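You operate a simulated robot arm through the tools that you are given. There is no shell and no other tool. Be economical: measure what you need, move in short steps, check, and stop when the job is done.

You are at the controls of a simulated robot arm. One attempt, no reset.

## Task
Unpin the index plate, turn it back, unload and wipe the flange.
Fine: pin in its holder, plate to mark 1, flange over the stub of the tray, wiped there; put the rag back. What is to be rubbed or washed off counts as gone when no trace of it is left.

Only the result counts: the job must be done as asked and must still hold three seconds after the hand-in. Knocking over, shifting, dropping, spilling or breaking anything else fails it.

## Robot
A 7-joint arm with a two-finger parallel gripper, fixed in place. Base frame: the origin is at the foot of the arm, x ahead of it, y to its left, z up; the work surface is at about z = 732. Readings come in mm, rad, newtons and seconds.
With the tool pointing down near the work surface it reaches from about 280 to 680 mm from the base axis. Its first joint turns from -1.152 to 1.152 rad. Payload 1.57 kg.
The tool frame sits at the grasp point between the pads (the TCP): z along the fingers, y along the line on which they close. The tips reach 30 mm beyond it. Largest opening 110 mm; finger width 24, thickness 12; the body of the gripper, 48 by 112 mm, starts 78 mm behind the TCP.
Orientation is told as [roll, pitch, yaw] about the base's x, y, z axes, in that order, counted from this pose: with the fingers straight down and closing along the base's y, the tool's x points along the base's -x, its y along +y and its z along -z.

## Interface
- The arm moves only by the tool servo_tool. Its argument "plan" is a list of rows, each a list of 6 numbers: the shift along the base's x, y, z in units of 100 mm (1.0 is 100 mm), then the turn, a rotation vector about the base's x, y, z in units of 90 degrees (1.0 is 90 degrees). In form: [[tx, ty, tz, ax, ay, az], ...]. A call has 1 to 12 rows; each row is the pose to reach, as a shift and turn from the pose commanded when the call began. "jaw" is the finger opening in mm, from 0 to 110, set as the call begins (left out, the last holds). A call with a number of a shift or a turn outside -1 to 1 is refused whole. Rows are played at 5 a second. More than 50 mm and 0.15 rad between two rows, or a gripper value outside its range, and nothing of the call is played. Where a pose cannot be reached the arm comes as near as it can. A force on the tool above 40 N (or 10 N above the force at the start of the call, whichever is more), or a blocked arm, ends the call early, and 0.2 s more pass. Each finger travels about 108 mm/s and halts on what it meets, pressing with about 28 N; the grip force reading is that of the motor and also rises with nothing between the fingers. The clock runs only during rows and for 0.2 s after the last one: add rows that repeat a pose to give the fingers time. It gives the time, the measured TCP pose, the force on the tool (base axes), the opening and the grip force at its end, in the units of the frame above (readings bear some noise), with the torque about the TCP (base axes, N m) and any sound that the robot's microphone picked up.
- Cameras (640 x 400 px; columns grow to the right, rows downward): "scene" is fixed at [152.6, -381.1, 1407.9]; the picture's right is [0.88, -0.48, 0.00], its down [-0.26, -0.47, -0.84] and it looks along [0.40, 0.74, -0.54] (base axes); focal length 361 px, centre (320, 200). "wrist" rides on the gripper at [70, 16, -141] in the tool frame; the picture's right is [-0.23, 0.97, 0.00], its down [-0.86, -0.20, -0.48] and it looks along [-0.47, -0.11, 0.88] (tool axes); focal length 222 px, centre (320, 200).
- capture(camera): a new picture of that camera. No time passes.
- measure_at(camera, pixels): for up to 12 pixels [column, row] of the newest picture of that camera ("zoom" is the newest enlarged one), the place [x, y, z] in the base frame of the surface seen there, good to about 2 mm. No time passes.
- close_up(camera, box): a new picture of the part [left, top, right, bottom] of that camera's present view, enlarged. No time passes.
- job_done(): hands the job in; it is judged then, once.

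Keep the steps short. Do not move on a guess: measure, check each grasp and each placing, and mend mistakes. In all there are 80 turns and 46 pictures (those below and enlarged ones count). Leave the gripper open and the arm clear of the work at the hand-in unless told otherwise, and finish with a single line.

The tools are called after "Call:" as a command line: name --pt "numbers of a row" for each row, then --argument value for the rest, lists and objects as JSON in quotes. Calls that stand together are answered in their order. servo_tool: Moves the arm, as the interface text tells. Its arguments: {"type":"object","properties":{"plan":{"type":"array","items":{"type":"array","items":{"type":"number"}}},"jaw":{"type":"number"}},"required":["plan"]} The other tools are called the same way: capture (camera) takes a picture; measure_at (camera, pixels) gives the place of the surface under pixels of a picture; close_up (camera, box) takes an enlarged picture of a part of a camera's view; job_done () hands the job in.

At the start:

```text
time_s: 0.0
position: [359.9, 181.0, 1093.0]
ee_rot: [0.0, 0.002, 0.0]
wrist_force: [0.3, 0.5, -1.0]
ft_torque: [0.0, 0.0, -0.01]
grip_width: 110.2
gripper_force: 0.1
```

scene: 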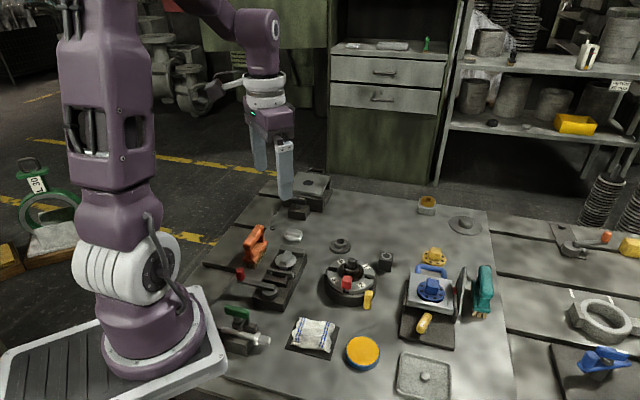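
wrist: 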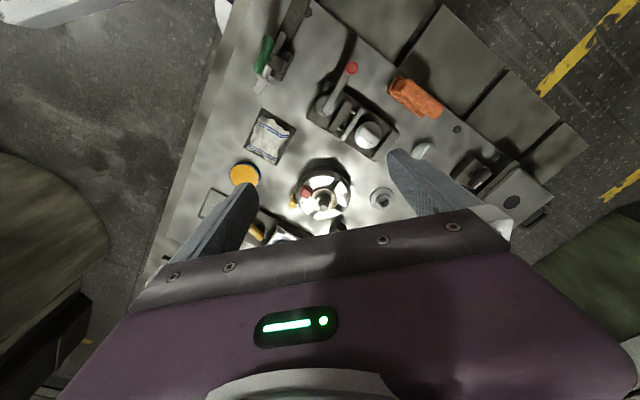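

I start by looking closely at the index plate area and the tray area.

Call:
close_up --camera "scene" --box '[290, 220, 410, 320]'

Call:
close_up --camera "scene" --box '[200, 180, 520, 400]'

```text
4.00 times, centred on (350, 270) of scene
```

zoom: 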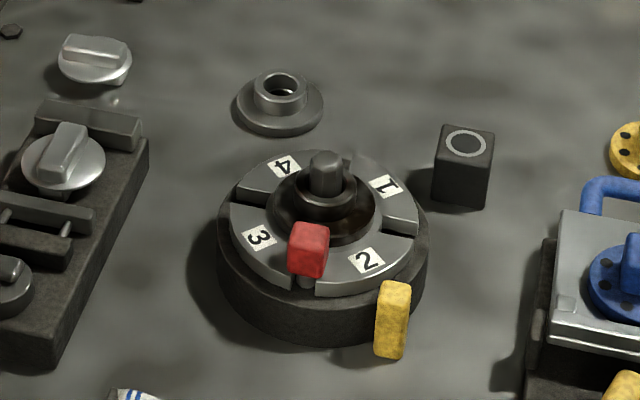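

```text
1.82 times, centred on (360, 290) of scene
```

zoom: 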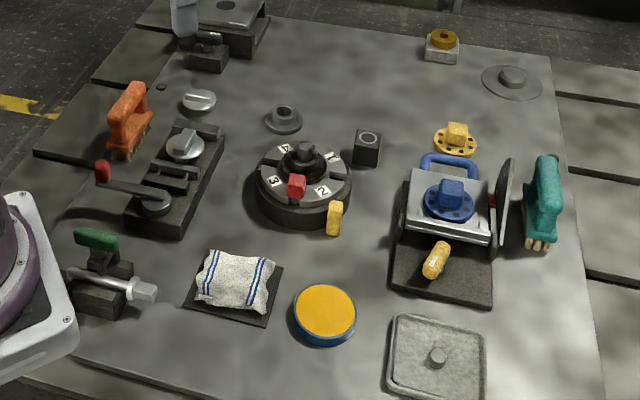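

I measure the main places on the plate, pin, holder and flange, then the tray, rag and other parts.

Call:
measure_at --camera "scene" --pixels '[[347.5, 277], [347, 284], [351.25, 259.5], [362, 285.5], [366.25, 266.75], [335, 279.25], [341.25, 261.75], [368.75, 292.5], [386.25, 255.75], [351, 267], [358, 274], [340, 246]]'

Call:
measure_at --camera "zoom" --pixels '[[438, 350], [400, 375], [478, 375], [395, 325], [482, 340], [235, 275], [215, 255], [270, 265], [258, 305], [196, 288], [325, 310], [240, 325]]'

```text
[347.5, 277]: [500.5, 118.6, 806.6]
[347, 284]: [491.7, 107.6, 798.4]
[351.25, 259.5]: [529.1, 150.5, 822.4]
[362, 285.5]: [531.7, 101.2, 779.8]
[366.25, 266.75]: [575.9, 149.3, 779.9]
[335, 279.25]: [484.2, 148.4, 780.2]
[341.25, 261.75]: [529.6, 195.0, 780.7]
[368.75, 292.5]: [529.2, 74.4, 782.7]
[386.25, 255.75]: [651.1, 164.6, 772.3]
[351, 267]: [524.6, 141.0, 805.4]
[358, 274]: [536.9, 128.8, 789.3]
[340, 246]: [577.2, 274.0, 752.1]
```

```text
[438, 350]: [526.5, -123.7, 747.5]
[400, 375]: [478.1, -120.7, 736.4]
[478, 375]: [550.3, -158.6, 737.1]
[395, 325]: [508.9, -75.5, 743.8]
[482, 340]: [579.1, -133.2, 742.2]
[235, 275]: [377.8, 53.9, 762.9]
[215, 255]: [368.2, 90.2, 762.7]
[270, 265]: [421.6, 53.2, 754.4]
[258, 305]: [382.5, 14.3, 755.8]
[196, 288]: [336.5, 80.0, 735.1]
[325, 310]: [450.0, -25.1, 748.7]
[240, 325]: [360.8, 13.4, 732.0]
```

Plate centre is near (530,149), mark 2 faces the yellow pointer (-y side), mark 1 is at +x, and the pin sits at the -x-y diagonal. I go lower and look from above.

Call:
servo_tool --pt "0.22 -0.05 -0.35 0 0 0" --pt "0.45 -0.1 -0.7 0 0 0" --pt "0.7 -0.2 -1.0 0 0 0" --pt "0.7 -0.2 -1.0 0 0 0"

Call:
capture --camera "wrist"

```text
time_s: 1.0
position: [430.6, 159.3, 992.8]
ee_rot: [0.003, 0.0, 0.001]
wrist_force: [0.8, 0.9, 0.4]
ft_torque: [0.0, 0.02, -0.03]
grip_width: 109.7
gripper_force: 0.0
```

```text
41 pictures are left
```

wrist: 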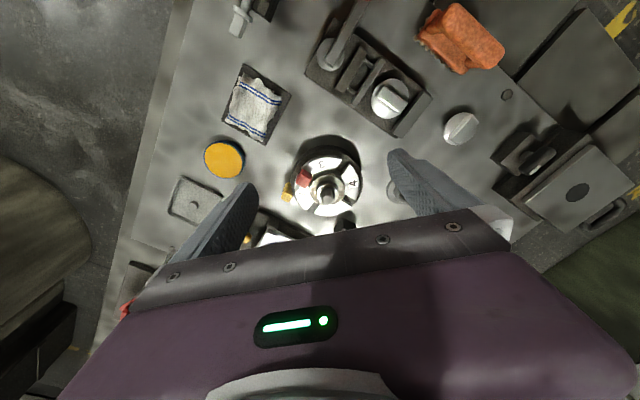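

Call:
close_up --camera "wrist" --box '[270, 125, 390, 245]'

```text
3.33 times, centred on (330, 185) of wrist
```

zoom: 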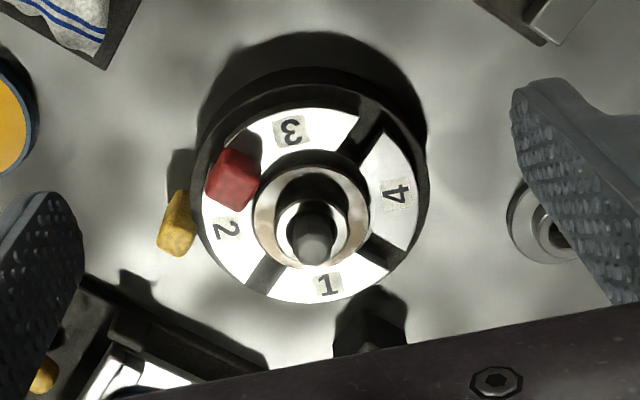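

I measure the plate rim, the slot edges, the flange's hub and flange rim, the post, and the pin head.

Call:
measure_at --camera "zoom" --pixels '[[300, 112], [415, 200], [320, 301], [204, 215], [357, 142], [383, 150], [372, 245], [390, 260], [268, 262], [246, 282], [370, 130], [258, 275]]'

Call:
measure_at --camera "zoom" --pixels '[[234, 170], [215, 185], [250, 195], [250, 160], [310, 215], [258, 205], [366, 205], [310, 154], [340, 215], [310, 252], [285, 215], [175, 225]]'

```text
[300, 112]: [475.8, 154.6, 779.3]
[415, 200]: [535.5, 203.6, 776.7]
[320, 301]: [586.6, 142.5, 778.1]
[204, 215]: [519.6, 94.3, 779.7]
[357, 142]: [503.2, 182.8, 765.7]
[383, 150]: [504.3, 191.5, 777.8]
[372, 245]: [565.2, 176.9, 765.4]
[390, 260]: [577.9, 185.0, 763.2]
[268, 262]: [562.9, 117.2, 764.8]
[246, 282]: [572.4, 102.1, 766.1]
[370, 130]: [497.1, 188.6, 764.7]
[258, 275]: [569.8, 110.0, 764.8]
```

```text
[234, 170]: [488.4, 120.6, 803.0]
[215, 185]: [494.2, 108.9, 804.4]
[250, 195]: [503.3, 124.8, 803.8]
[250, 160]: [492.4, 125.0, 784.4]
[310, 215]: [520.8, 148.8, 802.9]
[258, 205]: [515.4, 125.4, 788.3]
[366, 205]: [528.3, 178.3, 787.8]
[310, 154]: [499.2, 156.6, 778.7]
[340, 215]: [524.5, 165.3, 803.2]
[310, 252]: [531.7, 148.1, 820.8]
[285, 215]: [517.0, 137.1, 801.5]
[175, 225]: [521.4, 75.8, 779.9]
```

Plate top is 780, slot floor 765, plate radius about 56. I turn 45° for a tangential grip and go nearer the pin to see its head and the slot width.

Call:
servo_tool --pt "0.05 -0.1 -0.2 0 0 0.09" --pt "0.1 -0.2 -0.4 0 0 0.18" --pt "0.15 -0.25 -0.6 0 0 0.27" --pt "0.2 -0.3 -0.75 0 0 0.36" --pt "0.25 -0.35 -0.9 0 0 0.43" --pt "0.3 -0.4 -0.9 0 0 0.5" --pt "0.3 -0.4 -0.9 0 0 0.5"

Call:
capture --camera "wrist"

```text
time_s: 2.6
position: [459.8, 119.5, 902.4]
ee_rot: [-0.001, 0.001, 0.787]
wrist_force: [0.2, 0.0, 0.1]
ft_torque: [-0.04, 0.0, -0.01]
grip_width: 110.0
gripper_force: 0.0
```

```text
39 pictures are left
```

wrist: 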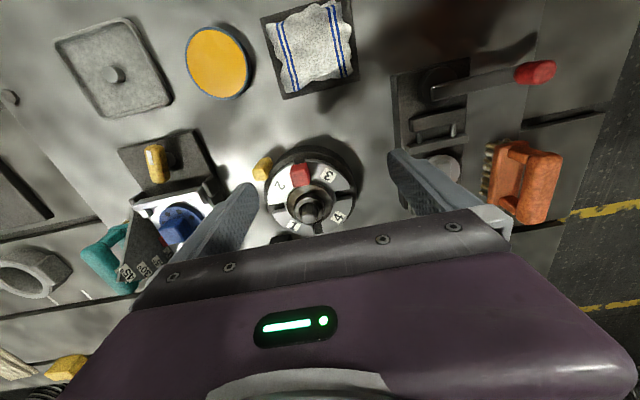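

Call:
close_up --camera "wrist" --box '[254, 140, 374, 240]'

```text
4.00 times, centred on (314, 190) of wrist
```

zoom: 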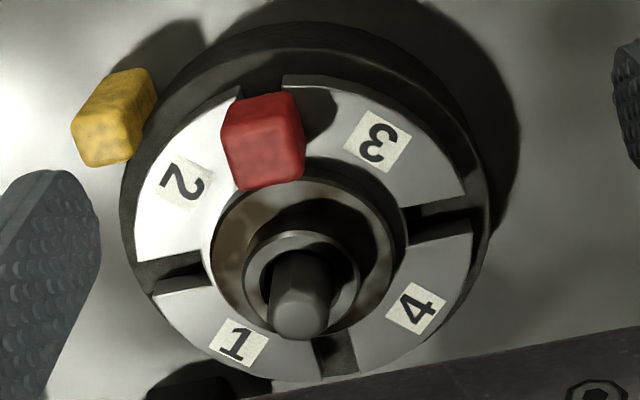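

I measure the slot edges on the plate top and the pin head corners.

Call:
measure_at --camera "zoom" --pixels '[[440, 199], [440, 243], [180, 256], [180, 291], [312, 355], [358, 350], [235, 100], [287, 85], [250, 185], [300, 175], [262, 140], [225, 125]]'

```text
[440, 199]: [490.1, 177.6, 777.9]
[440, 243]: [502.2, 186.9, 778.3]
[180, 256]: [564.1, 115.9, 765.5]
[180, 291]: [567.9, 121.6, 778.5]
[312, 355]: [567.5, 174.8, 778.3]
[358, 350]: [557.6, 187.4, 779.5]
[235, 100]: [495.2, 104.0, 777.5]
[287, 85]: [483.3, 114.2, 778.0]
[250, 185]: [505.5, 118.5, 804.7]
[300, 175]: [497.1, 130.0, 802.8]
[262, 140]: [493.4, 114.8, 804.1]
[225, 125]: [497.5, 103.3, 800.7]
```

Slots are about 14 mm wide. Pin head centre about (497,115.5), top 805. I descend with a small opening, fingers tangential, tips just above the plate.

Call:
servo_tool --pt "0.2 -0.02 -0.2 0 0 0" --pt "0.372 -0.04 -0.4 0 0 0" --pt "0.372 -0.04 -0.4 0 0 0" --pt "0.372 -0.04 -0.65 0 0 0" --pt "0.372 -0.04 -0.8 0 0 0" --pt "0.372 -0.04 -0.88 0 0 0" --pt "0.372 -0.04 -0.88 0 0 0" --jaw 40

Call:
close_up --camera "wrist" --box '[230, 120, 410, 240]'

```text
time_s: 4.2
position: [496.6, 116.6, 814.2]
ee_rot: [-0.001, 0.001, 0.786]
wrist_force: [0.2, -0.4, -0.8]
ft_torque: [-0.02, -0.01, -0.04]
grip_width: 40.1
gripper_force: 0.1
```

```text
3.33 times, centred on (320, 180) of wrist
```

zoom: 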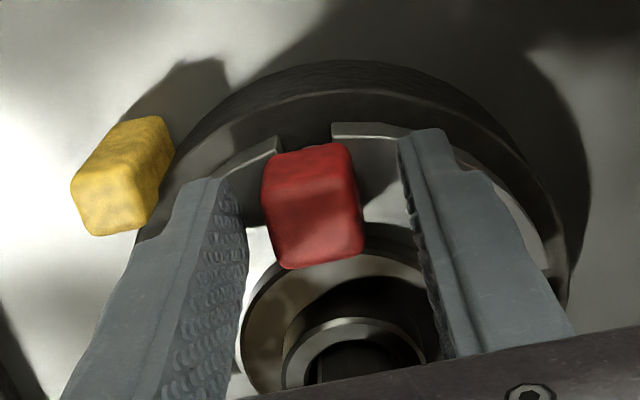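

The pin head sits between the pads. I close.

Call:
servo_tool --pt "0 0 0 0 0 0" --pt "0 0 0 0 0 0" --pt "0 0 0 0 0 0" --jaw 8

```text
time_s: 5.0
position: [496.8, 117.7, 814.9]
ee_rot: [0.0, 0.0, 0.783]
wrist_force: [3.3, -1.6, -0.6]
ft_torque: [-0.12, -0.15, -0.01]
grip_width: 21.0
gripper_force: 28.0
```

Gripped at 21 mm. I lift straight up.

Call:
servo_tool --pt "0 0 0.1 0 0 0" --pt "0 0 0.2 0 0 0" --pt "0 0 0.35 0 0 0" --pt "0 0 0.55 0 0 0" --pt "0 0 0.75 0 0 0" --pt "0 0 0.75 0 0 0"

Call:
capture --camera "scene"

Call:
close_up --camera "scene" --box '[290, 220, 410, 320]'

```text
time_s: 6.4
position: [495.5, 117.0, 890.0]
ee_rot: [-0.001, -0.001, 0.784]
wrist_force: [-0.4, 0.1, -1.1]
ft_torque: [0.02, -0.01, -0.01]
grip_width: 21.2
gripper_force: 28.0
```

```text
36 pictures are left
```

scene: 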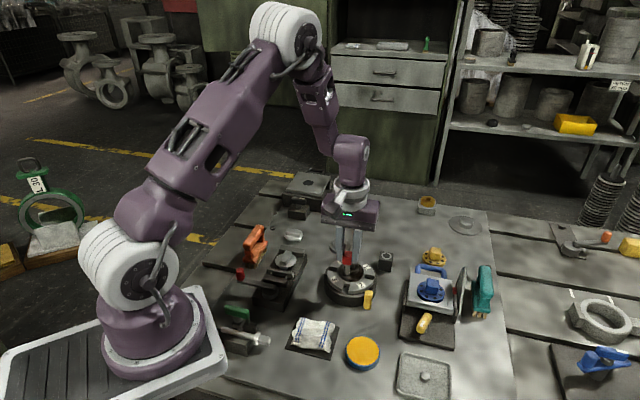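

```text
4.00 times, centred on (350, 270) of scene
```

zoom: 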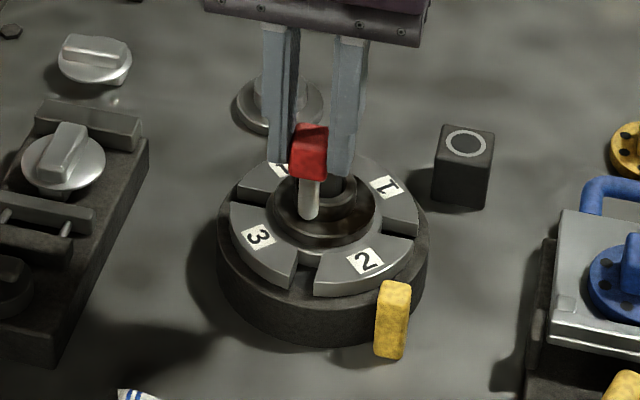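

The pin is out and the shank hangs free. I measure shank tip and holder hole.

Call:
measure_at --camera "zoom" --pixels '[[308, 216], [308, 185], [308, 150], [465, 143], [447, 143], [483, 143], [465, 132], [465, 154], [442, 125], [492, 130], [487, 160], [436, 155]]'

```text
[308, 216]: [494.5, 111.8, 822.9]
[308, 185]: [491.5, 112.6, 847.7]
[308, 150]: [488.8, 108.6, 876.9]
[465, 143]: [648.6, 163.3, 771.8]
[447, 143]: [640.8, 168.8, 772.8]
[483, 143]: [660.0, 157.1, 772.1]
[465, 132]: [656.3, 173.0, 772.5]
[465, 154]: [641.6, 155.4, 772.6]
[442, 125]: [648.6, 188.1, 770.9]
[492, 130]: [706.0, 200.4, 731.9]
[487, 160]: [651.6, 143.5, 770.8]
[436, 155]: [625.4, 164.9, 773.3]
```

Hole centre about (649.7,163.6,772). I raise the pin, carry it towards the holder and look from the wrist.

Call:
servo_tool --pt "0 0 0.25 0 0 0" --pt "0.2 -0.25 0.25 0 0 0" --pt "0.5 -0.3 0.25 0 0 0" --pt "0.9 -0.1 0.2 0 0 0" --pt "1.0 0.1 0.1 0 0 0" --pt "1.0 0.2 0.0 0 0 0" --pt "1.0 0.2 0.0 0 0 0"

Call:
close_up --camera "wrist" --box '[200, 60, 440, 260]'

```text
time_s: 8.0
position: [597.8, 136.9, 888.7]
ee_rot: [0.002, 0.0, 0.787]
wrist_force: [-0.2, -0.5, -1.5]
ft_torque: [0.01, -0.01, 0.02]
grip_width: 21.2
gripper_force: 27.7
```

```text
2.00 times, centred on (320, 160) of wrist
```

zoom: 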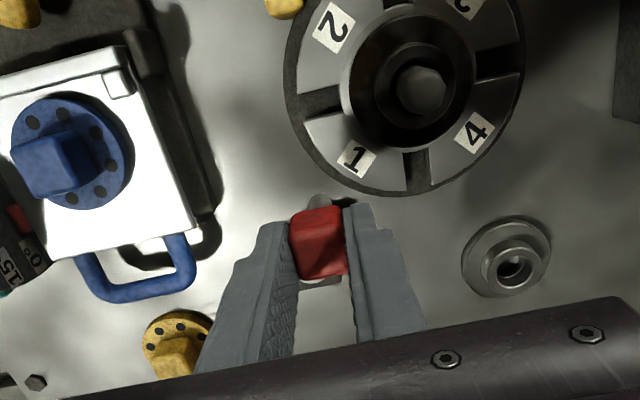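

The holder is hidden from the wrist; I use the scene camera. I move above the hole.

Call:
servo_tool --pt "0.25 0.13 0 0 0 0" --pt "0.52 0.27 0 0 0 0" --pt "0.52 0.27 0 0 0 0" --pt "0.52 0.27 -0.3 0 0 0" --pt "0.52 0.27 -0.3 0 0 0"

Call:
close_up --camera "scene" --box '[350, 210, 422, 270]'

```text
time_s: 9.2
position: [648.1, 163.2, 857.8]
ee_rot: [-0.001, 0.0, 0.787]
wrist_force: [-1.5, 0.2, -1.1]
ft_torque: [-0.03, 0.0, -0.04]
grip_width: 21.4
gripper_force: 27.5
```

```text
6.67 times, centred on (386, 240) of scene
```

zoom: 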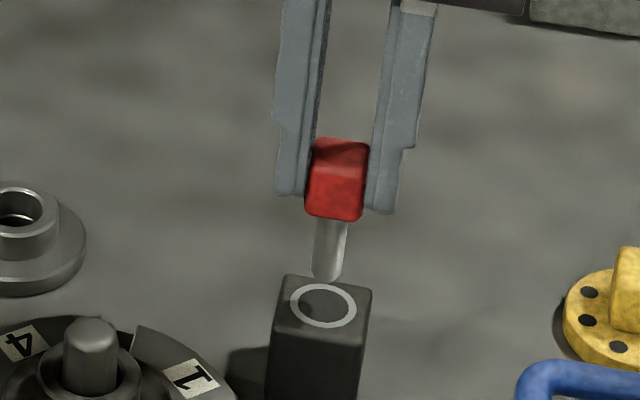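

Call:
measure_at --camera "zoom" --pixels '[[328, 245], [326, 272], [323, 304], [295, 306], [352, 304], [322, 287], [325, 324], [332, 228], [338, 180]]'

```text
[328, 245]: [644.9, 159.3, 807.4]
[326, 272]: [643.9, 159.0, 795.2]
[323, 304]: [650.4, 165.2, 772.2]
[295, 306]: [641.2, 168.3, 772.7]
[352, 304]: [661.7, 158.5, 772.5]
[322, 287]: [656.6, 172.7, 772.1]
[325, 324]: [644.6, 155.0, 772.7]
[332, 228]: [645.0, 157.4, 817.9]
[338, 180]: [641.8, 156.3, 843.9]
```

Laterally the shank lines up; I nudge about (1.0,0.8) mm and lower until I am just inside the hole.

Call:
servo_tool --pt "0.01 0.008 0 0 0 0" --pt "0.01 0.008 -0.1 0 0 0" --pt "0.01 0.008 -0.16 0 0 0" --pt "0.01 0.008 -0.2 0 0 0" --pt "0.01 0.008 -0.24 0 0 0" --pt "0.01 0.008 -0.28 0 0 0"

Call:
close_up --camera "scene" --box '[350, 210, 422, 270]'

```text
time_s: 10.6
position: [649.7, 162.6, 830.7]
ee_rot: [0.001, 0.0, 0.788]
wrist_force: [0.1, 0.0, -0.3]
ft_torque: [-0.04, -0.03, -0.02]
grip_width: 21.4
gripper_force: 27.8
```

```text
6.67 times, centred on (386, 240) of scene
```

zoom: 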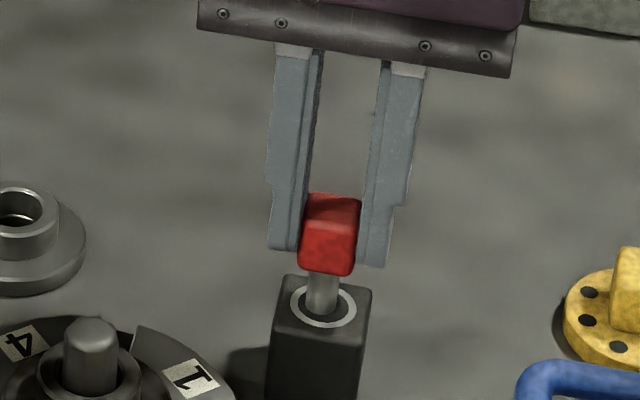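

Tip is in the hole with no force. I keep lowering in small steps until it seats.

Call:
servo_tool --pt "0 0 -0.06 0 0 0" --pt "0 0 -0.12 0 0 0" --pt "0 0 -0.18 0 0 0" --pt "0 0 -0.22 0 0 0" --pt "0 0 -0.25 0 0 0" --pt "0 0 -0.28 0 0 0"

```text
time_s: 12.0
position: [650.3, 162.5, 804.9]
ee_rot: [-0.003, -0.001, 0.786]
wrist_force: [-9.9, -6.9, 23.7]
ft_torque: [-0.07, 0.15, -0.02]
grip_width: 21.6
gripper_force: 28.0
```

24 N up-force: seated. I look to confirm before releasing.

Call:
close_up --camera "scene" --box '[350, 210, 422, 270]'

```text
6.67 times, centred on (386, 240) of scene
```

zoom: 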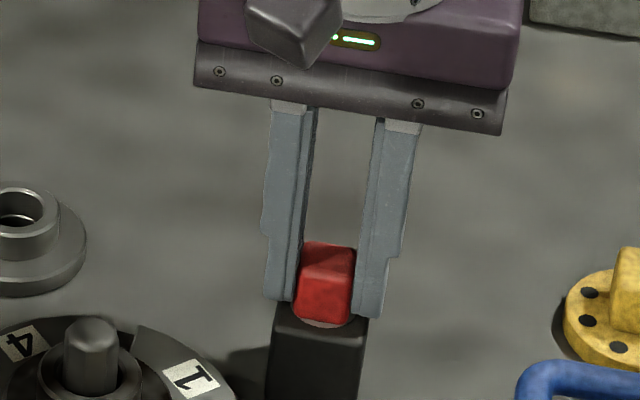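

The head rests on the holder. I release and rise.

Call:
servo_tool --pt "0 0 0.02 0 0 0" --pt "0 0 0.02 0 0 0" --pt "0 0 0.02 0 0 0" --pt "0 0 0.3 0 0 0" --pt "0 0 0.7 0 0 0" --pt "-0.3 -0.1 1.0 0 0 0" --pt "-0.3 -0.1 1.0 0 0 0" --jaw 50

Call:
capture --camera "scene"

Call:
close_up --camera "scene" --box '[310, 225, 470, 345]'

```text
time_s: 13.6
position: [618.7, 156.1, 904.0]
ee_rot: [-0.001, 0.002, 0.786]
wrist_force: [-0.3, -0.3, 0.7]
ft_torque: [-0.01, 0.0, -0.01]
grip_width: 49.9
gripper_force: 0.1
```

```text
30 pictures are left
```

scene: 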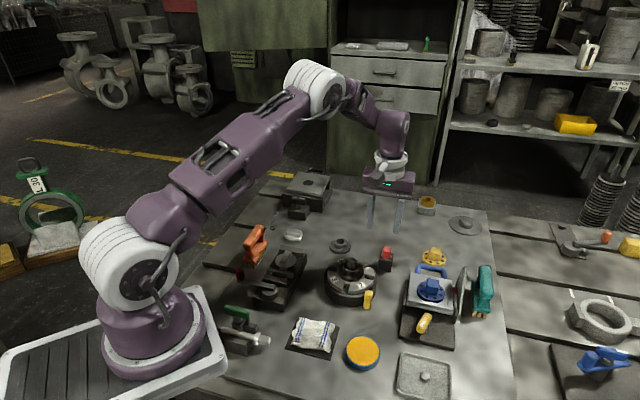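

```text
3.33 times, centred on (390, 285) of scene
```

zoom: 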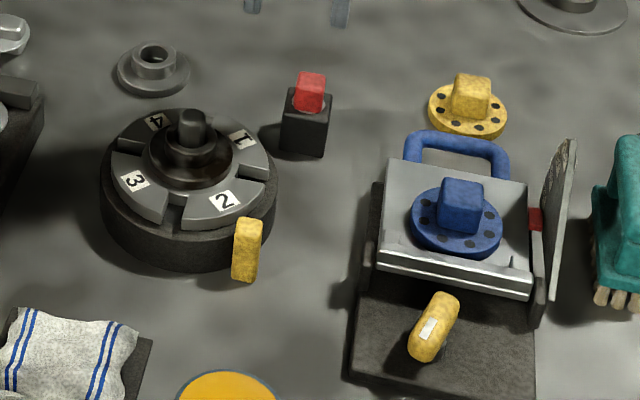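

Pin stands in its holder. For the turning, I measure the box's near-left side that finger B might approach, plus current marks.

Call:
measure_at --camera "zoom" --pixels '[[410, 165], [385, 262], [372, 265], [416, 140], [356, 350], [128, 325], [60, 330], [248, 228], [247, 250], [312, 80], [180, 212], [10, 90]]'

```text
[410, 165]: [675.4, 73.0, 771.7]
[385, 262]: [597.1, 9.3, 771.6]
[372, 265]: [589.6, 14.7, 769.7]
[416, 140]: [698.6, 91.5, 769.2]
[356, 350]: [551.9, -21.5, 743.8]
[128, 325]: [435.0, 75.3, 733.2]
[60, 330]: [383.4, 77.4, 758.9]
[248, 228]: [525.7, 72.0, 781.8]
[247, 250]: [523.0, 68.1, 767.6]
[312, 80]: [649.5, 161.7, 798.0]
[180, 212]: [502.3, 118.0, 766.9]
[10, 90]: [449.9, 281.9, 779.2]
```

Plate centre computed (530,148.7). I go over the pin's slot so that only the +y finger is above it, opening 84, tips at 786, and look.

Call:
servo_tool --pt "-0.3 -0.25 0 0 0 0" --pt "-0.6 -0.5 0 0 0 0" --pt "-0.887 -0.752 0 0 0 0" --pt "-0.887 -0.752 -0.4 0 0 0" --pt "-0.887 -0.752 -0.7 0 0 0" --pt "-0.887 -0.752 -0.88 0 0 0" --pt "-0.887 -0.752 -0.88 0 0 0" --jaw 84

Call:
capture --camera "wrist"

Call:
close_up --camera "scene" --box '[302, 230, 398, 310]'

```text
time_s: 15.2
position: [531.1, 79.7, 817.0]
ee_rot: [0.0, 0.0, 0.786]
wrist_force: [0.9, -0.7, 0.3]
ft_torque: [0.02, 0.02, 0.0]
grip_width: 84.0
gripper_force: 0.1
```

```text
28 pictures are left
```

wrist: 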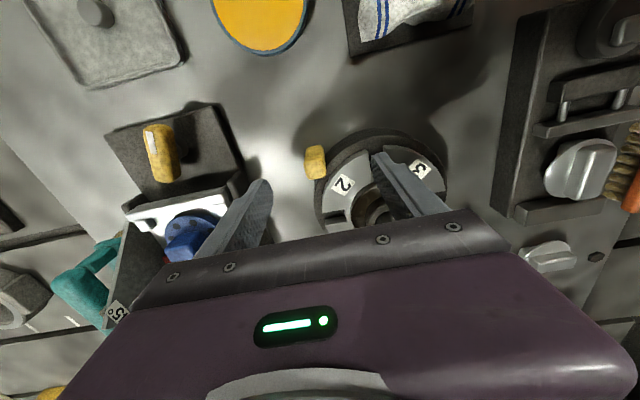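

```text
5.00 times, centred on (350, 270) of scene
```

zoom: 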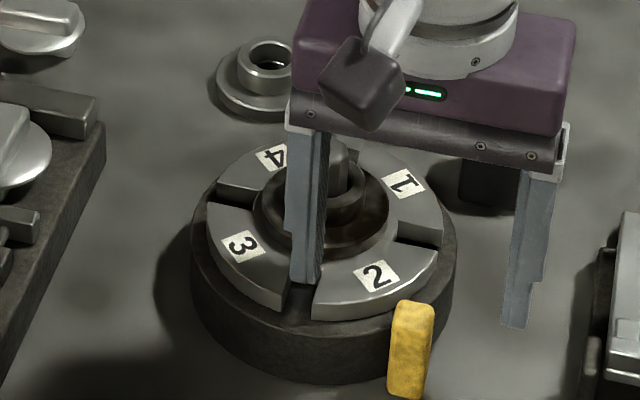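

The finger lines up above the slot between 2 and 3. I lower in small steps and read the force.

Call:
servo_tool --pt "-0.005 0.005 -0.05 0 0 0" --pt "-0.005 0.005 -0.08 0 0 0" --pt "-0.005 0.005 -0.1 0 0 0" --pt "-0.005 0.005 -0.12 0 0 0"

```text
time_s: 16.1
position: [530.7, 79.3, 807.9]
ee_rot: [-0.002, 0.001, 0.788]
wrist_force: [-3.0, -1.7, 9.2]
ft_torque: [0.22, 0.4, 0.2]
grip_width: 85.1
gripper_force: 0.9
stopped in row 4: the force on the tool passed its limit at 49 N (the readings are from after the stop); the commanded pose is now the measured one
```

Contact at tip height 778: a slight misalignment. I look at it.

Call:
close_up --camera "wrist" --box '[310, 120, 450, 220]'

Call:
close_up --camera "scene" --box '[326, 260, 374, 300]'

```text
4.00 times, centred on (380, 170) of wrist
```

zoom: 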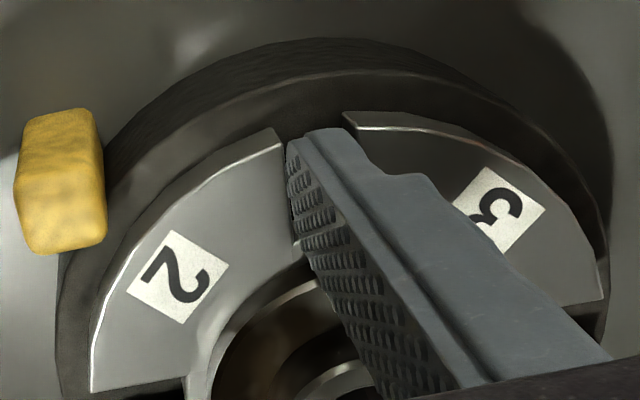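

```text
10.00 times, centred on (350, 280) of scene
```

zoom: 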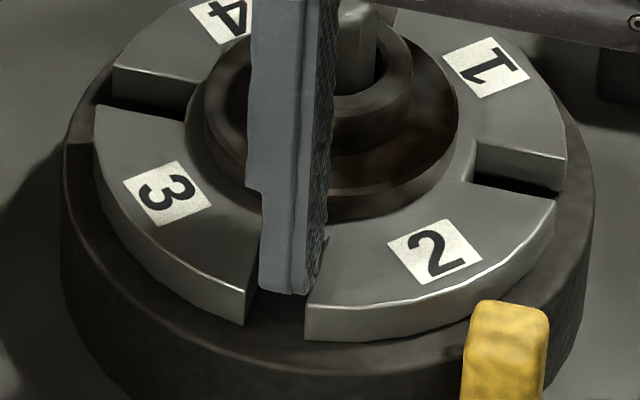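

The finger sits ~1.2 mm too near segment 2. I lift 4 mm, shift toward 3 and retry.

Call:
servo_tool --pt "0 0 0.06 0 0 0" --pt "-0.01 0.01 0.06 0 0 0" --pt "-0.01 0.01 0.02 0 0 0" --pt "-0.01 0.01 -0.01 0 0 0" --pt "-0.01 0.01 -0.04 0 0 0" --pt "-0.01 0.01 -0.06 0 0 0" --jaw 84

```text
time_s: 17.5
position: [530.6, 78.9, 801.8]
ee_rot: [-0.002, 0.0, 0.787]
wrist_force: [-0.3, -0.5, 0.4]
ft_torque: [-0.01, -0.02, 0.02]
grip_width: 84.5
gripper_force: 0.0
```

In the slot, tip at 772, no force. Now I sweep 45° clockwise about the plate centre.

Call:
servo_tool --pt "-0.067 0.003 0 0 0 -0.0625" --pt "-0.1334 0.0131 0 0 0 -0.125" --pt "-0.1986 0.0295 0 0 0 -0.1875" --pt "-0.2618 0.0521 0 0 0 -0.25" --pt "-0.3224 0.0808 0 0 0 -0.3125" --pt "-0.38 0.1153 0 0 0 -0.375" --pt "-0.4339 0.1553 0 0 0 -0.4375" --pt "-0.4837 0.2003 0 0 0 -0.5"

Call:
close_up --camera "scene" --box '[302, 230, 398, 310]'

```text
time_s: 19.3
position: [482.1, 99.9, 801.4]
ee_rot: [-0.004, -0.001, 0.0]
wrist_force: [-0.3, -0.5, -1.1]
ft_torque: [-0.03, 0.0, -0.02]
grip_width: 83.7
gripper_force: 0.0
```

```text
5.00 times, centred on (350, 270) of scene
```

zoom: 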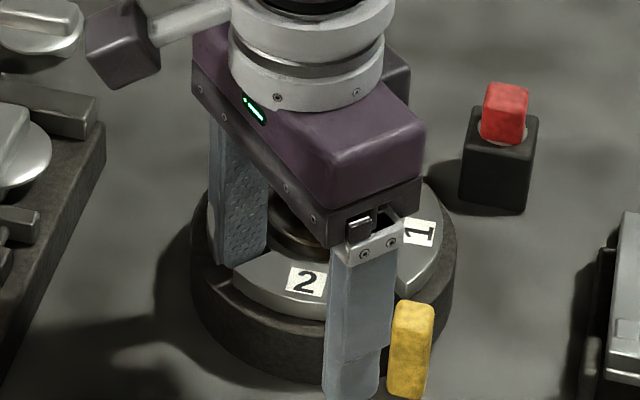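

It turns well (mark 1 coming to the pointer). Second 45°.

Call:
servo_tool --pt "-0.045 0.05 0 0 0 -0.0625" --pt "-0.085 0.104 0 0 0 -0.125" --pt "-0.119 0.161 0 0 0 -0.1875" --pt "-0.148 0.222 0 0 0 -0.25" --pt "-0.171 0.285 0 0 0 -0.3125" --pt "-0.187 0.35 0 0 0 -0.375" --pt "-0.197 0.417 0 0 0 -0.4375" --pt "-0.2 0.484 0 0 0 -0.5" --pt "-0.2 0.484 0 0 0 -0.5"

Call:
close_up --camera "scene" --box '[302, 230, 398, 310]'

```text
time_s: 21.3
position: [460.5, 147.1, 801.9]
ee_rot: [-0.001, 0.0, -0.786]
wrist_force: [0.0, 0.2, -0.4]
ft_torque: [0.0, 0.0, -0.02]
grip_width: 84.2
gripper_force: 0.5
```

```text
5.00 times, centred on (350, 270) of scene
```

zoom: 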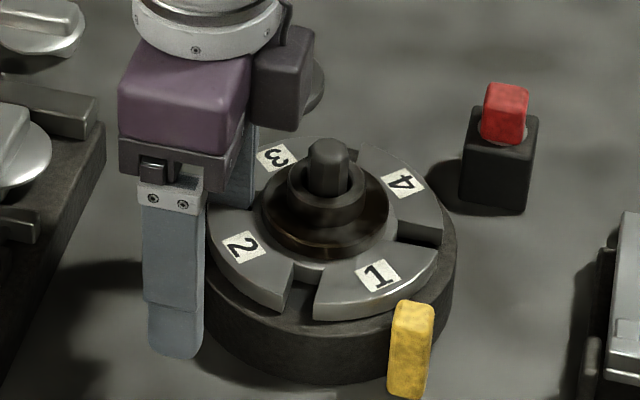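

Slots lie where they lay before; I check mark 1 and the slot positions by measuring.

Call:
measure_at --camera "zoom" --pixels '[[378, 276], [241, 248], [402, 182], [292, 285], [318, 290], [400, 236], [440, 240], [313, 318], [288, 308]]'

```text
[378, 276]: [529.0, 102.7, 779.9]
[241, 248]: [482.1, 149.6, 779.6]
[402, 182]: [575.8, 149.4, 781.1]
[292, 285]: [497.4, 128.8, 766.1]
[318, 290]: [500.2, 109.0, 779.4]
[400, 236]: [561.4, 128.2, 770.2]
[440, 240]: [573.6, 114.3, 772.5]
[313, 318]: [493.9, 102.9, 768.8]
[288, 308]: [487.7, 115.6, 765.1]
```

Mark 1 faces the pointer within measurement error. I lift straight out and look from above.

Call:
servo_tool --pt "0 0 0.1 0 0 0" --pt "0 0 0.25 0 0 0" --pt "0 0 0.6 0 0 0.1" --pt "-0.1 0.0 1.0 0 0 0.2" --pt "-0.2 0.0 1.0 0 0 0.29" --pt "-0.2 0.0 1.0 0 0 0.38" --pt "-0.2 0 1.0 0 0 0.47" --pt "-0.2 0 1.0 0 0 0.5" --pt "-0.2 0 1.0 0 0 0.5" --jaw 84

Call:
capture --camera "wrist"

Call:
close_up --camera "wrist" --box '[260, 90, 380, 190]'

```text
refused: row 3 steps farther than a row can; nothing moved
```

```text
22 pictures are left
```

wrist: 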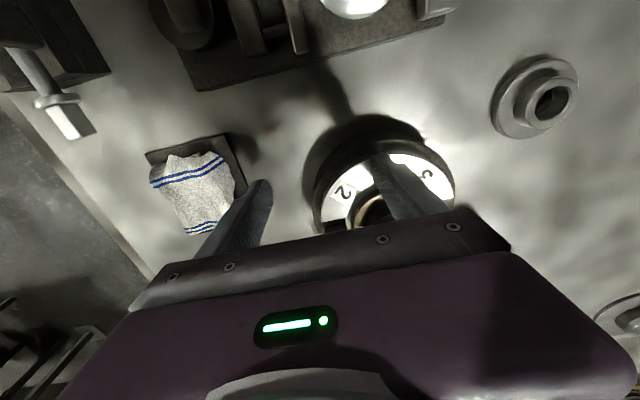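

```text
4.00 times, centred on (320, 140) of wrist
```

zoom: 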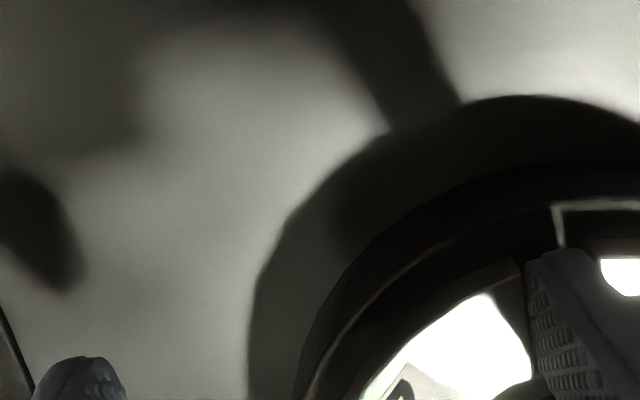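

The row step was too big in turn; I repeat with smaller ones.

Call:
servo_tool --pt "0 0 0.1 0 0 0" --pt "0 0 0.3 0 0 0" --pt "0 0 0.6 0 0 0.08" --pt "-0.1 0.0 1.0 0 0 0.16" --pt "-0.2 0.0 1.0 0 0 0.24" --pt "-0.2 0.0 1.0 0 0 0.32" --pt "-0.2 0 1.0 0 0 0.41" --pt "-0.2 0 1.0 0 0 0.5" --pt "-0.2 0 1.0 0 0 0.5" --jaw 84

Call:
close_up --camera "wrist" --box '[230, 80, 410, 230]'

```text
time_s: 23.3
position: [440.9, 148.2, 902.1]
ee_rot: [-0.002, 0.0, 0.003]
wrist_force: [0.1, -0.7, -0.4]
ft_torque: [-0.01, 0.0, -0.02]
grip_width: 84.4
gripper_force: 0.0
```

```text
2.67 times, centred on (320, 155) of wrist
```

zoom: 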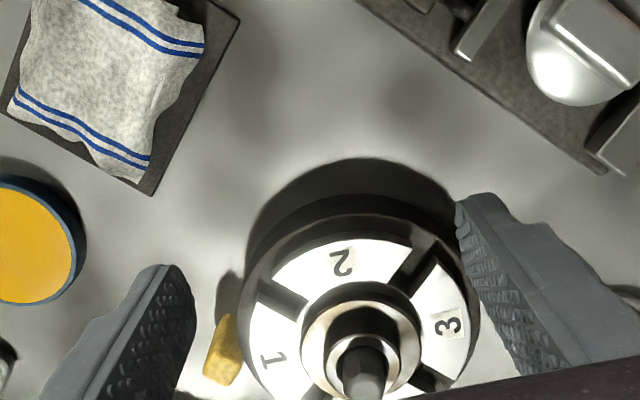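

I measure marks 1,2,3 and slot edges for the angle.

Call:
measure_at --camera "zoom" --pixels '[[272, 359], [342, 262], [448, 324], [267, 277], [254, 304], [411, 247], [441, 264], [224, 350], [301, 345], [421, 338], [335, 345], [392, 345]]'

```text
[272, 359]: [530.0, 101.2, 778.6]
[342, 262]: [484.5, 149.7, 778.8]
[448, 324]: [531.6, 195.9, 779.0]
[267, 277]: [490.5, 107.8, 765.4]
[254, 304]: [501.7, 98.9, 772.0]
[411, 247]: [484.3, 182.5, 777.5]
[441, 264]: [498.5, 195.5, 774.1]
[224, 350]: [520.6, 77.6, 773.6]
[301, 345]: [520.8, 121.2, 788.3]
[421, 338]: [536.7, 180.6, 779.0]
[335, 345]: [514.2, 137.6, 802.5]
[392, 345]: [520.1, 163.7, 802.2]
```

Plate within about 1° of mark 1. Now the flange: hub about 32 mm wide, top 803, rim top 788. I come down over it with opening 60, tips at 791.

Call:
servo_tool --pt "0.3 0.0 0 0 0 0" --pt "0.6 0.005 0 0 0 0" --pt "0.891 0.005 0 0 0 0" --pt "0.891 0.005 -0.3 0 0 0" --pt "0.891 0.005 -0.6 0 0 0" --pt "0.891 0.005 -0.8 0 0 0" --pt "0.891 0.005 -0.8 0 0 0" --jaw 60

Call:
servo_tool --pt "0 0 0 0 0 0" --pt "0 0 0 0 0 0" --pt "0 0 0 0 0 0" --pt "0 0 0 0 0 0" --jaw 20

Call:
close_up --camera "scene" --box '[302, 230, 398, 310]'

```text
time_s: 24.9
position: [530.7, 147.8, 821.6]
ee_rot: [-0.001, 0.0, 0.001]
wrist_force: [0.3, -0.2, 0.6]
ft_torque: [0.0, 0.03, 0.03]
grip_width: 60.1
gripper_force: 0.0
```

```text
time_s: 25.9
position: [531.9, 148.7, 822.3]
ee_rot: [-0.002, -0.001, 0.002]
wrist_force: [-0.2, 0.0, 1.1]
ft_torque: [0.02, 0.01, -0.02]
grip_width: 37.7
gripper_force: 27.8
```

```text
5.00 times, centred on (350, 270) of scene
```

zoom: 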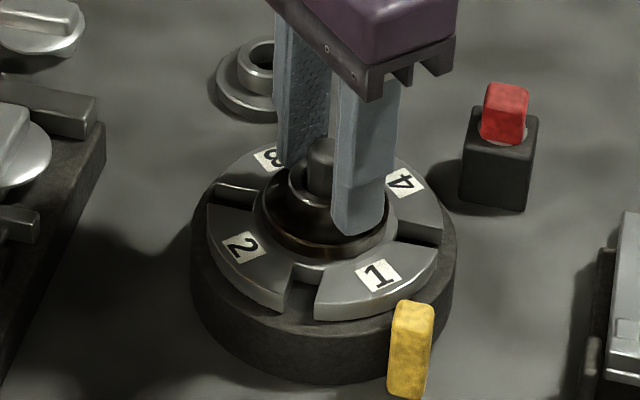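

Hub gripped at 38 mm. I lift slowly straight up.

Call:
servo_tool --pt "0 0 0.05 0 0 0" --pt "0 0 0.12 0 0 0" --pt "0 0 0.25 0 0 0" --pt "0 0 0.4 0 0 0" --pt "0 0 0.6 0 0 0" --pt "0 0 0.85 0 0 0" --pt "0 0 0.85 0 0 0"

Call:
close_up --camera "scene" --box '[302, 210, 398, 310]'

Call:
close_up --camera "scene" --box '[388, 340, 460, 400]'

```text
time_s: 27.5
position: [531.4, 149.2, 908.4]
ee_rot: [0.0, 0.0, 0.001]
wrist_force: [0.0, -0.2, -3.0]
ft_torque: [-0.05, 0.0, 0.01]
grip_width: 37.2
gripper_force: 28.4
```

```text
4.00 times, centred on (350, 260) of scene
```

zoom: 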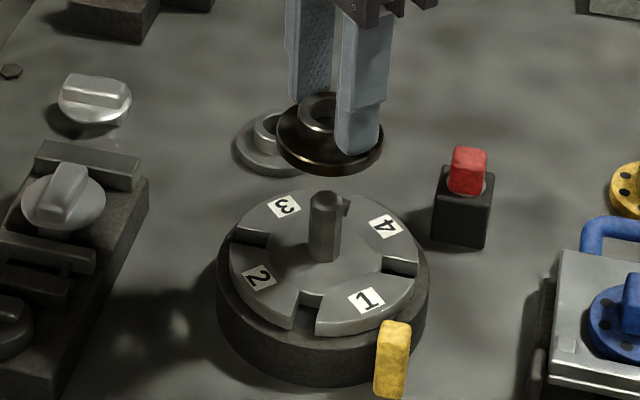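

```text
6.67 times, centred on (424, 370) of scene
```

zoom: 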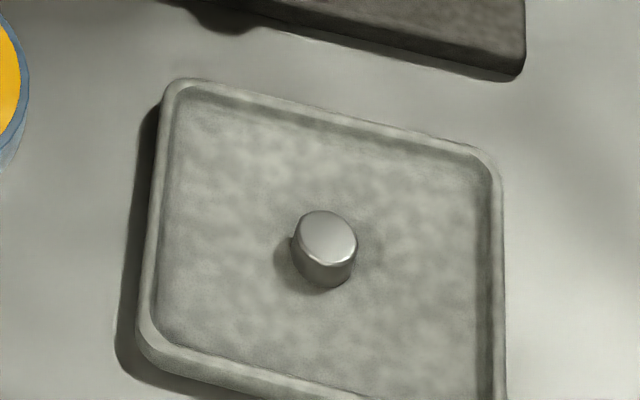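

Flange lifted clear, plate still at mark 1. I measure the stub and tray.

Call:
measure_at --camera "zoom" --pixels '[[326, 236], [300, 237], [353, 238], [326, 214], [326, 258], [240, 180], [410, 200], [230, 300], [420, 300], [170, 82], [498, 160], [150, 345]]'

```text
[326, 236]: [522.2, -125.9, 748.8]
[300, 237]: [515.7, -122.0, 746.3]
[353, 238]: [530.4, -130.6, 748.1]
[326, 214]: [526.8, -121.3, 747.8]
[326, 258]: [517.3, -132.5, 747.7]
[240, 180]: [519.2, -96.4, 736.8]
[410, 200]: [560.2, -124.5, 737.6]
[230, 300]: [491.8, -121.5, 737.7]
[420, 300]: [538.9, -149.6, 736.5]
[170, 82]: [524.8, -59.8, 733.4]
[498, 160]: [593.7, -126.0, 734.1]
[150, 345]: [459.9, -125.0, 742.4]
```

Stub centre (522.5,-126.5), top 748, floor 737. I carry the flange over in three calls.

Call:
servo_tool --pt "0 -0.25 0 0 0 0" --pt "0 -0.5 0 0 0 0" --pt "0 -0.75 0 0 0 0" --pt "0 -1.0 0 0 0 0"

Call:
servo_tool --pt "0 -0.25 0 0 0 0" --pt "0 -0.5 0 0 0 0" --pt "0 -0.75 0 0 0 0" --pt "0 -1.0 0 0 0 0"

Call:
servo_tool --pt "-0.03 -0.25 0 0 0 0" --pt "-0.06 -0.5 0 0 0 0" --pt "-0.08 -0.75 -0.3 0 0 0" --pt "-0.08 -0.75 -0.7 0 0 0" --pt "-0.08 -0.75 -1.0 0 0 0" --pt "-0.08 -0.75 -1.0 0 0 0"

Call:
close_up --camera "scene" --box '[376, 320, 472, 400]'

```text
time_s: 28.5
position: [531.4, 50.2, 908.3]
ee_rot: [-0.003, -0.002, 0.004]
wrist_force: [-0.1, -0.4, -3.6]
ft_torque: [0.01, 0.02, -0.01]
grip_width: 37.5
gripper_force: 27.7
```

```text
time_s: 29.5
position: [531.3, -51.9, 907.8]
ee_rot: [-0.001, 0.0, 0.004]
wrist_force: [-0.8, 0.3, -2.3]
ft_torque: [0.01, 0.01, 0.02]
grip_width: 37.5
gripper_force: 28.0
```

```text
time_s: 30.9
position: [522.6, -125.7, 807.0]
ee_rot: [-0.002, 0.0, 0.001]
wrist_force: [-0.7, 0.6, -1.6]
ft_torque: [-0.01, 0.0, -0.02]
grip_width: 37.2
gripper_force: 27.9
```

```text
5.00 times, centred on (424, 360) of scene
```

zoom: 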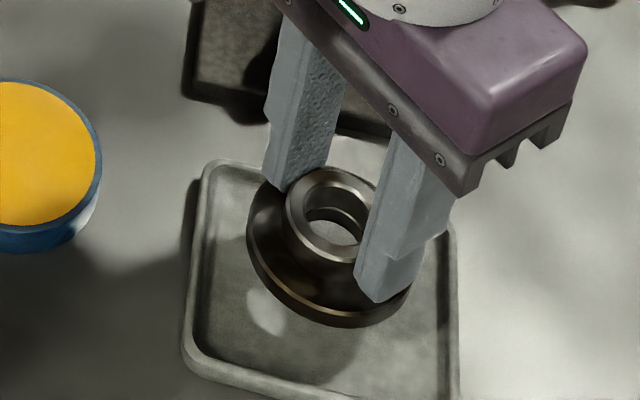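

Call:
measure_at --camera "zoom" --pixels '[[293, 205], [372, 215], [345, 172], [325, 250], [305, 225], [355, 180], [258, 225], [320, 320], [330, 232], [410, 290]]'

```text
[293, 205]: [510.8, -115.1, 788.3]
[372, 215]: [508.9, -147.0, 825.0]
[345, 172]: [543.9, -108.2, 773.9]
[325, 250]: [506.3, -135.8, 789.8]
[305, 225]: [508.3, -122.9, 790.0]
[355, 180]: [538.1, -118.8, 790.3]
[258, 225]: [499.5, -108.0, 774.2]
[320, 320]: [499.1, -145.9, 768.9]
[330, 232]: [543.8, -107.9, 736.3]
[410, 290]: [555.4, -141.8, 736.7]
```

The hub centre sits about 3 mm towards the base from the stub axis. I shift (+2.8,-0.9) and lower carefully.

Call:
servo_tool --pt "0.028 -0.009 0 0 0 0" --pt "0.028 -0.009 -0.08 0 0 0" --pt "0.028 -0.009 -0.14 0 0 0" --pt "0.028 -0.009 -0.18 0 0 0" --pt "0.028 -0.009 -0.21 0 0 0" --pt "0.028 -0.009 -0.21 0 0 0"

Call:
close_up --camera "scene" --box '[388, 340, 460, 400]'

```text
time_s: 32.3
position: [526.7, -126.3, 786.6]
ee_rot: [-0.001, 0.001, 0.002]
wrist_force: [0.5, -0.1, -2.5]
ft_torque: [0.02, -0.01, 0.01]
grip_width: 37.3
gripper_force: 27.3
```

```text
6.67 times, centred on (424, 370) of scene
```

zoom: 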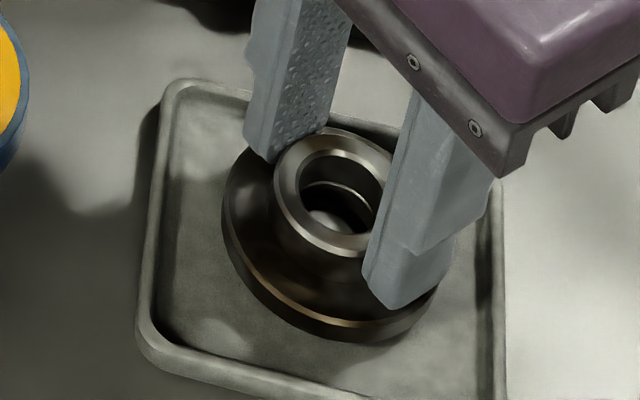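

No force at bottom 745 and the stub shows inside the bore. I lower on to the floor.

Call:
servo_tool --pt "0 0 -0.03 0 0 0" --pt "0 0 -0.05 0 0 0" --pt "0 0 -0.07 0 0 0" --pt "0 0 -0.08 0 0 0" --pt "0 0 -0.09 0 0 0"

```text
time_s: 33.5
position: [527.0, -126.6, 778.5]
ee_rot: [-0.002, -0.005, 0.003]
wrist_force: [-1.3, 2.3, 23.5]
ft_torque: [0.3, 0.03, 0.27]
grip_width: 37.6
gripper_force: 28.1
```

23 N, seated on the floor at the expected height. I release, rise and back off for a wrist view.

Call:
servo_tool --pt "0 0 0.005 0 0 0" --pt "0 0 0.005 0 0 0" --pt "0 0 0.005 0 0 0" --pt "0 0 0.3 0 0 0" --pt "0 0 0.7 0 0 0" --pt "-0.3 0.0 1.0 0 0 0" --pt "-0.6 0.0 1.0 0 0 0" --pt "-0.9 0.0 1.0 0 0 0" --pt "-0.9 0.0 1.0 0 0 0" --jaw 70

Call:
capture --camera "wrist"

Call:
close_up --camera "wrist" --box '[270, 130, 390, 230]'

```text
time_s: 35.5
position: [435.7, -126.9, 877.4]
ee_rot: [-0.001, 0.0, 0.003]
wrist_force: [-1.0, 0.3, -0.3]
ft_torque: [0.03, 0.0, 0.02]
grip_width: 70.0
gripper_force: 0.2
```

```text
14 pictures are left
```

wrist: 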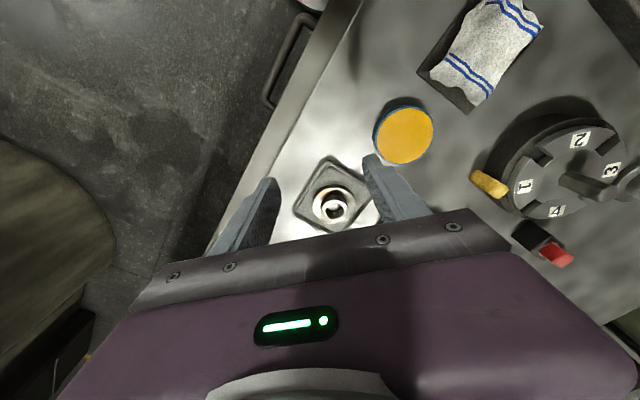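

```text
4.00 times, centred on (330, 180) of wrist
```

zoom: 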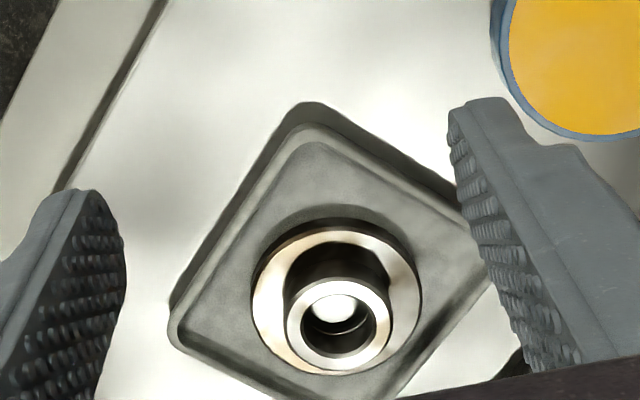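

The flange sits over the stub. The rim bears a brownish film. I measure the rim and hub, and the rag.

Call:
measure_at --camera "zoom" --pixels '[[270, 290], [410, 285], [335, 234], [340, 375], [300, 330], [385, 330], [340, 290], [343, 365], [320, 245], [340, 310]]'

Call:
measure_at --camera "wrist" --pixels '[[492, 40], [470, 75], [515, 10], [450, 55], [500, 75], [530, 30], [470, 25], [440, 70], [466, 110], [485, 55], [420, 72], [495, 95]]'

```text
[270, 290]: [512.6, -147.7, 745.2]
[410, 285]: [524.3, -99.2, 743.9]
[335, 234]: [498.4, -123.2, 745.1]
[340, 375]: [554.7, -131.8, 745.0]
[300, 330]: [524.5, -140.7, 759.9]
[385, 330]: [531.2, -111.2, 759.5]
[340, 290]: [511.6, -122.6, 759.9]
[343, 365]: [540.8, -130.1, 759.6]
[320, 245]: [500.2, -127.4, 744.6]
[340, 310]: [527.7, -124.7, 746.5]
```

```text
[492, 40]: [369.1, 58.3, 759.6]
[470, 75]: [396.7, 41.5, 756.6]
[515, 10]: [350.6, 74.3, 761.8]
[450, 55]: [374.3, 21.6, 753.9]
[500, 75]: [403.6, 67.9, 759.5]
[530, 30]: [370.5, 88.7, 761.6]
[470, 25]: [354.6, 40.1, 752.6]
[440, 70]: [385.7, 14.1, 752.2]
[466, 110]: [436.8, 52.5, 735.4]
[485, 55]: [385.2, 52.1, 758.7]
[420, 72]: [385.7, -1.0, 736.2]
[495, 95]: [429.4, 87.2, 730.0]
```

Flange centre is about (526.5,-126), rim top 745, hub top 760. Now a close look at the rag.

Call:
close_up --camera "scene" --box '[278, 306, 350, 366]'

```text
6.67 times, centred on (314, 336) of scene
```

zoom: 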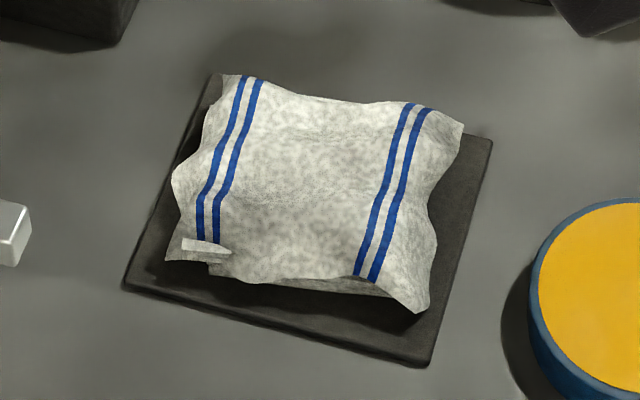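

Call:
measure_at --camera "zoom" --pixels '[[222, 76], [462, 125], [418, 310], [170, 258], [175, 180], [320, 100], [448, 200], [300, 282], [310, 190], [350, 290], [220, 72], [490, 142]]'

Call:
measure_at --camera "zoom" --pixels '[[125, 285], [428, 362], [190, 210], [430, 180], [225, 262], [380, 275], [350, 110], [330, 340]]'

```text
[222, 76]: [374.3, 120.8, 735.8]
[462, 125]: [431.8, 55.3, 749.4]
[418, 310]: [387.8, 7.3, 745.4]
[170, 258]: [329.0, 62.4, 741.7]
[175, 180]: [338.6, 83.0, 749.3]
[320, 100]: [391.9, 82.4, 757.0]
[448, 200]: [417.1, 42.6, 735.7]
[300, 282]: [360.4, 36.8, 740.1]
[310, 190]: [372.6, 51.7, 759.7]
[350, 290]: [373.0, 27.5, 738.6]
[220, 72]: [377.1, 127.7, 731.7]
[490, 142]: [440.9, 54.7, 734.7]
```

```text
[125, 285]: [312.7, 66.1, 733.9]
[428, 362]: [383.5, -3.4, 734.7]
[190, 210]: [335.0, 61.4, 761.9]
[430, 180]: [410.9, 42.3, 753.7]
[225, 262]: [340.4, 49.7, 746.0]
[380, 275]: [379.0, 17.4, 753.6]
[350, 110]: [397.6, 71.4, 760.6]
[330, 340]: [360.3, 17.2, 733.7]
```

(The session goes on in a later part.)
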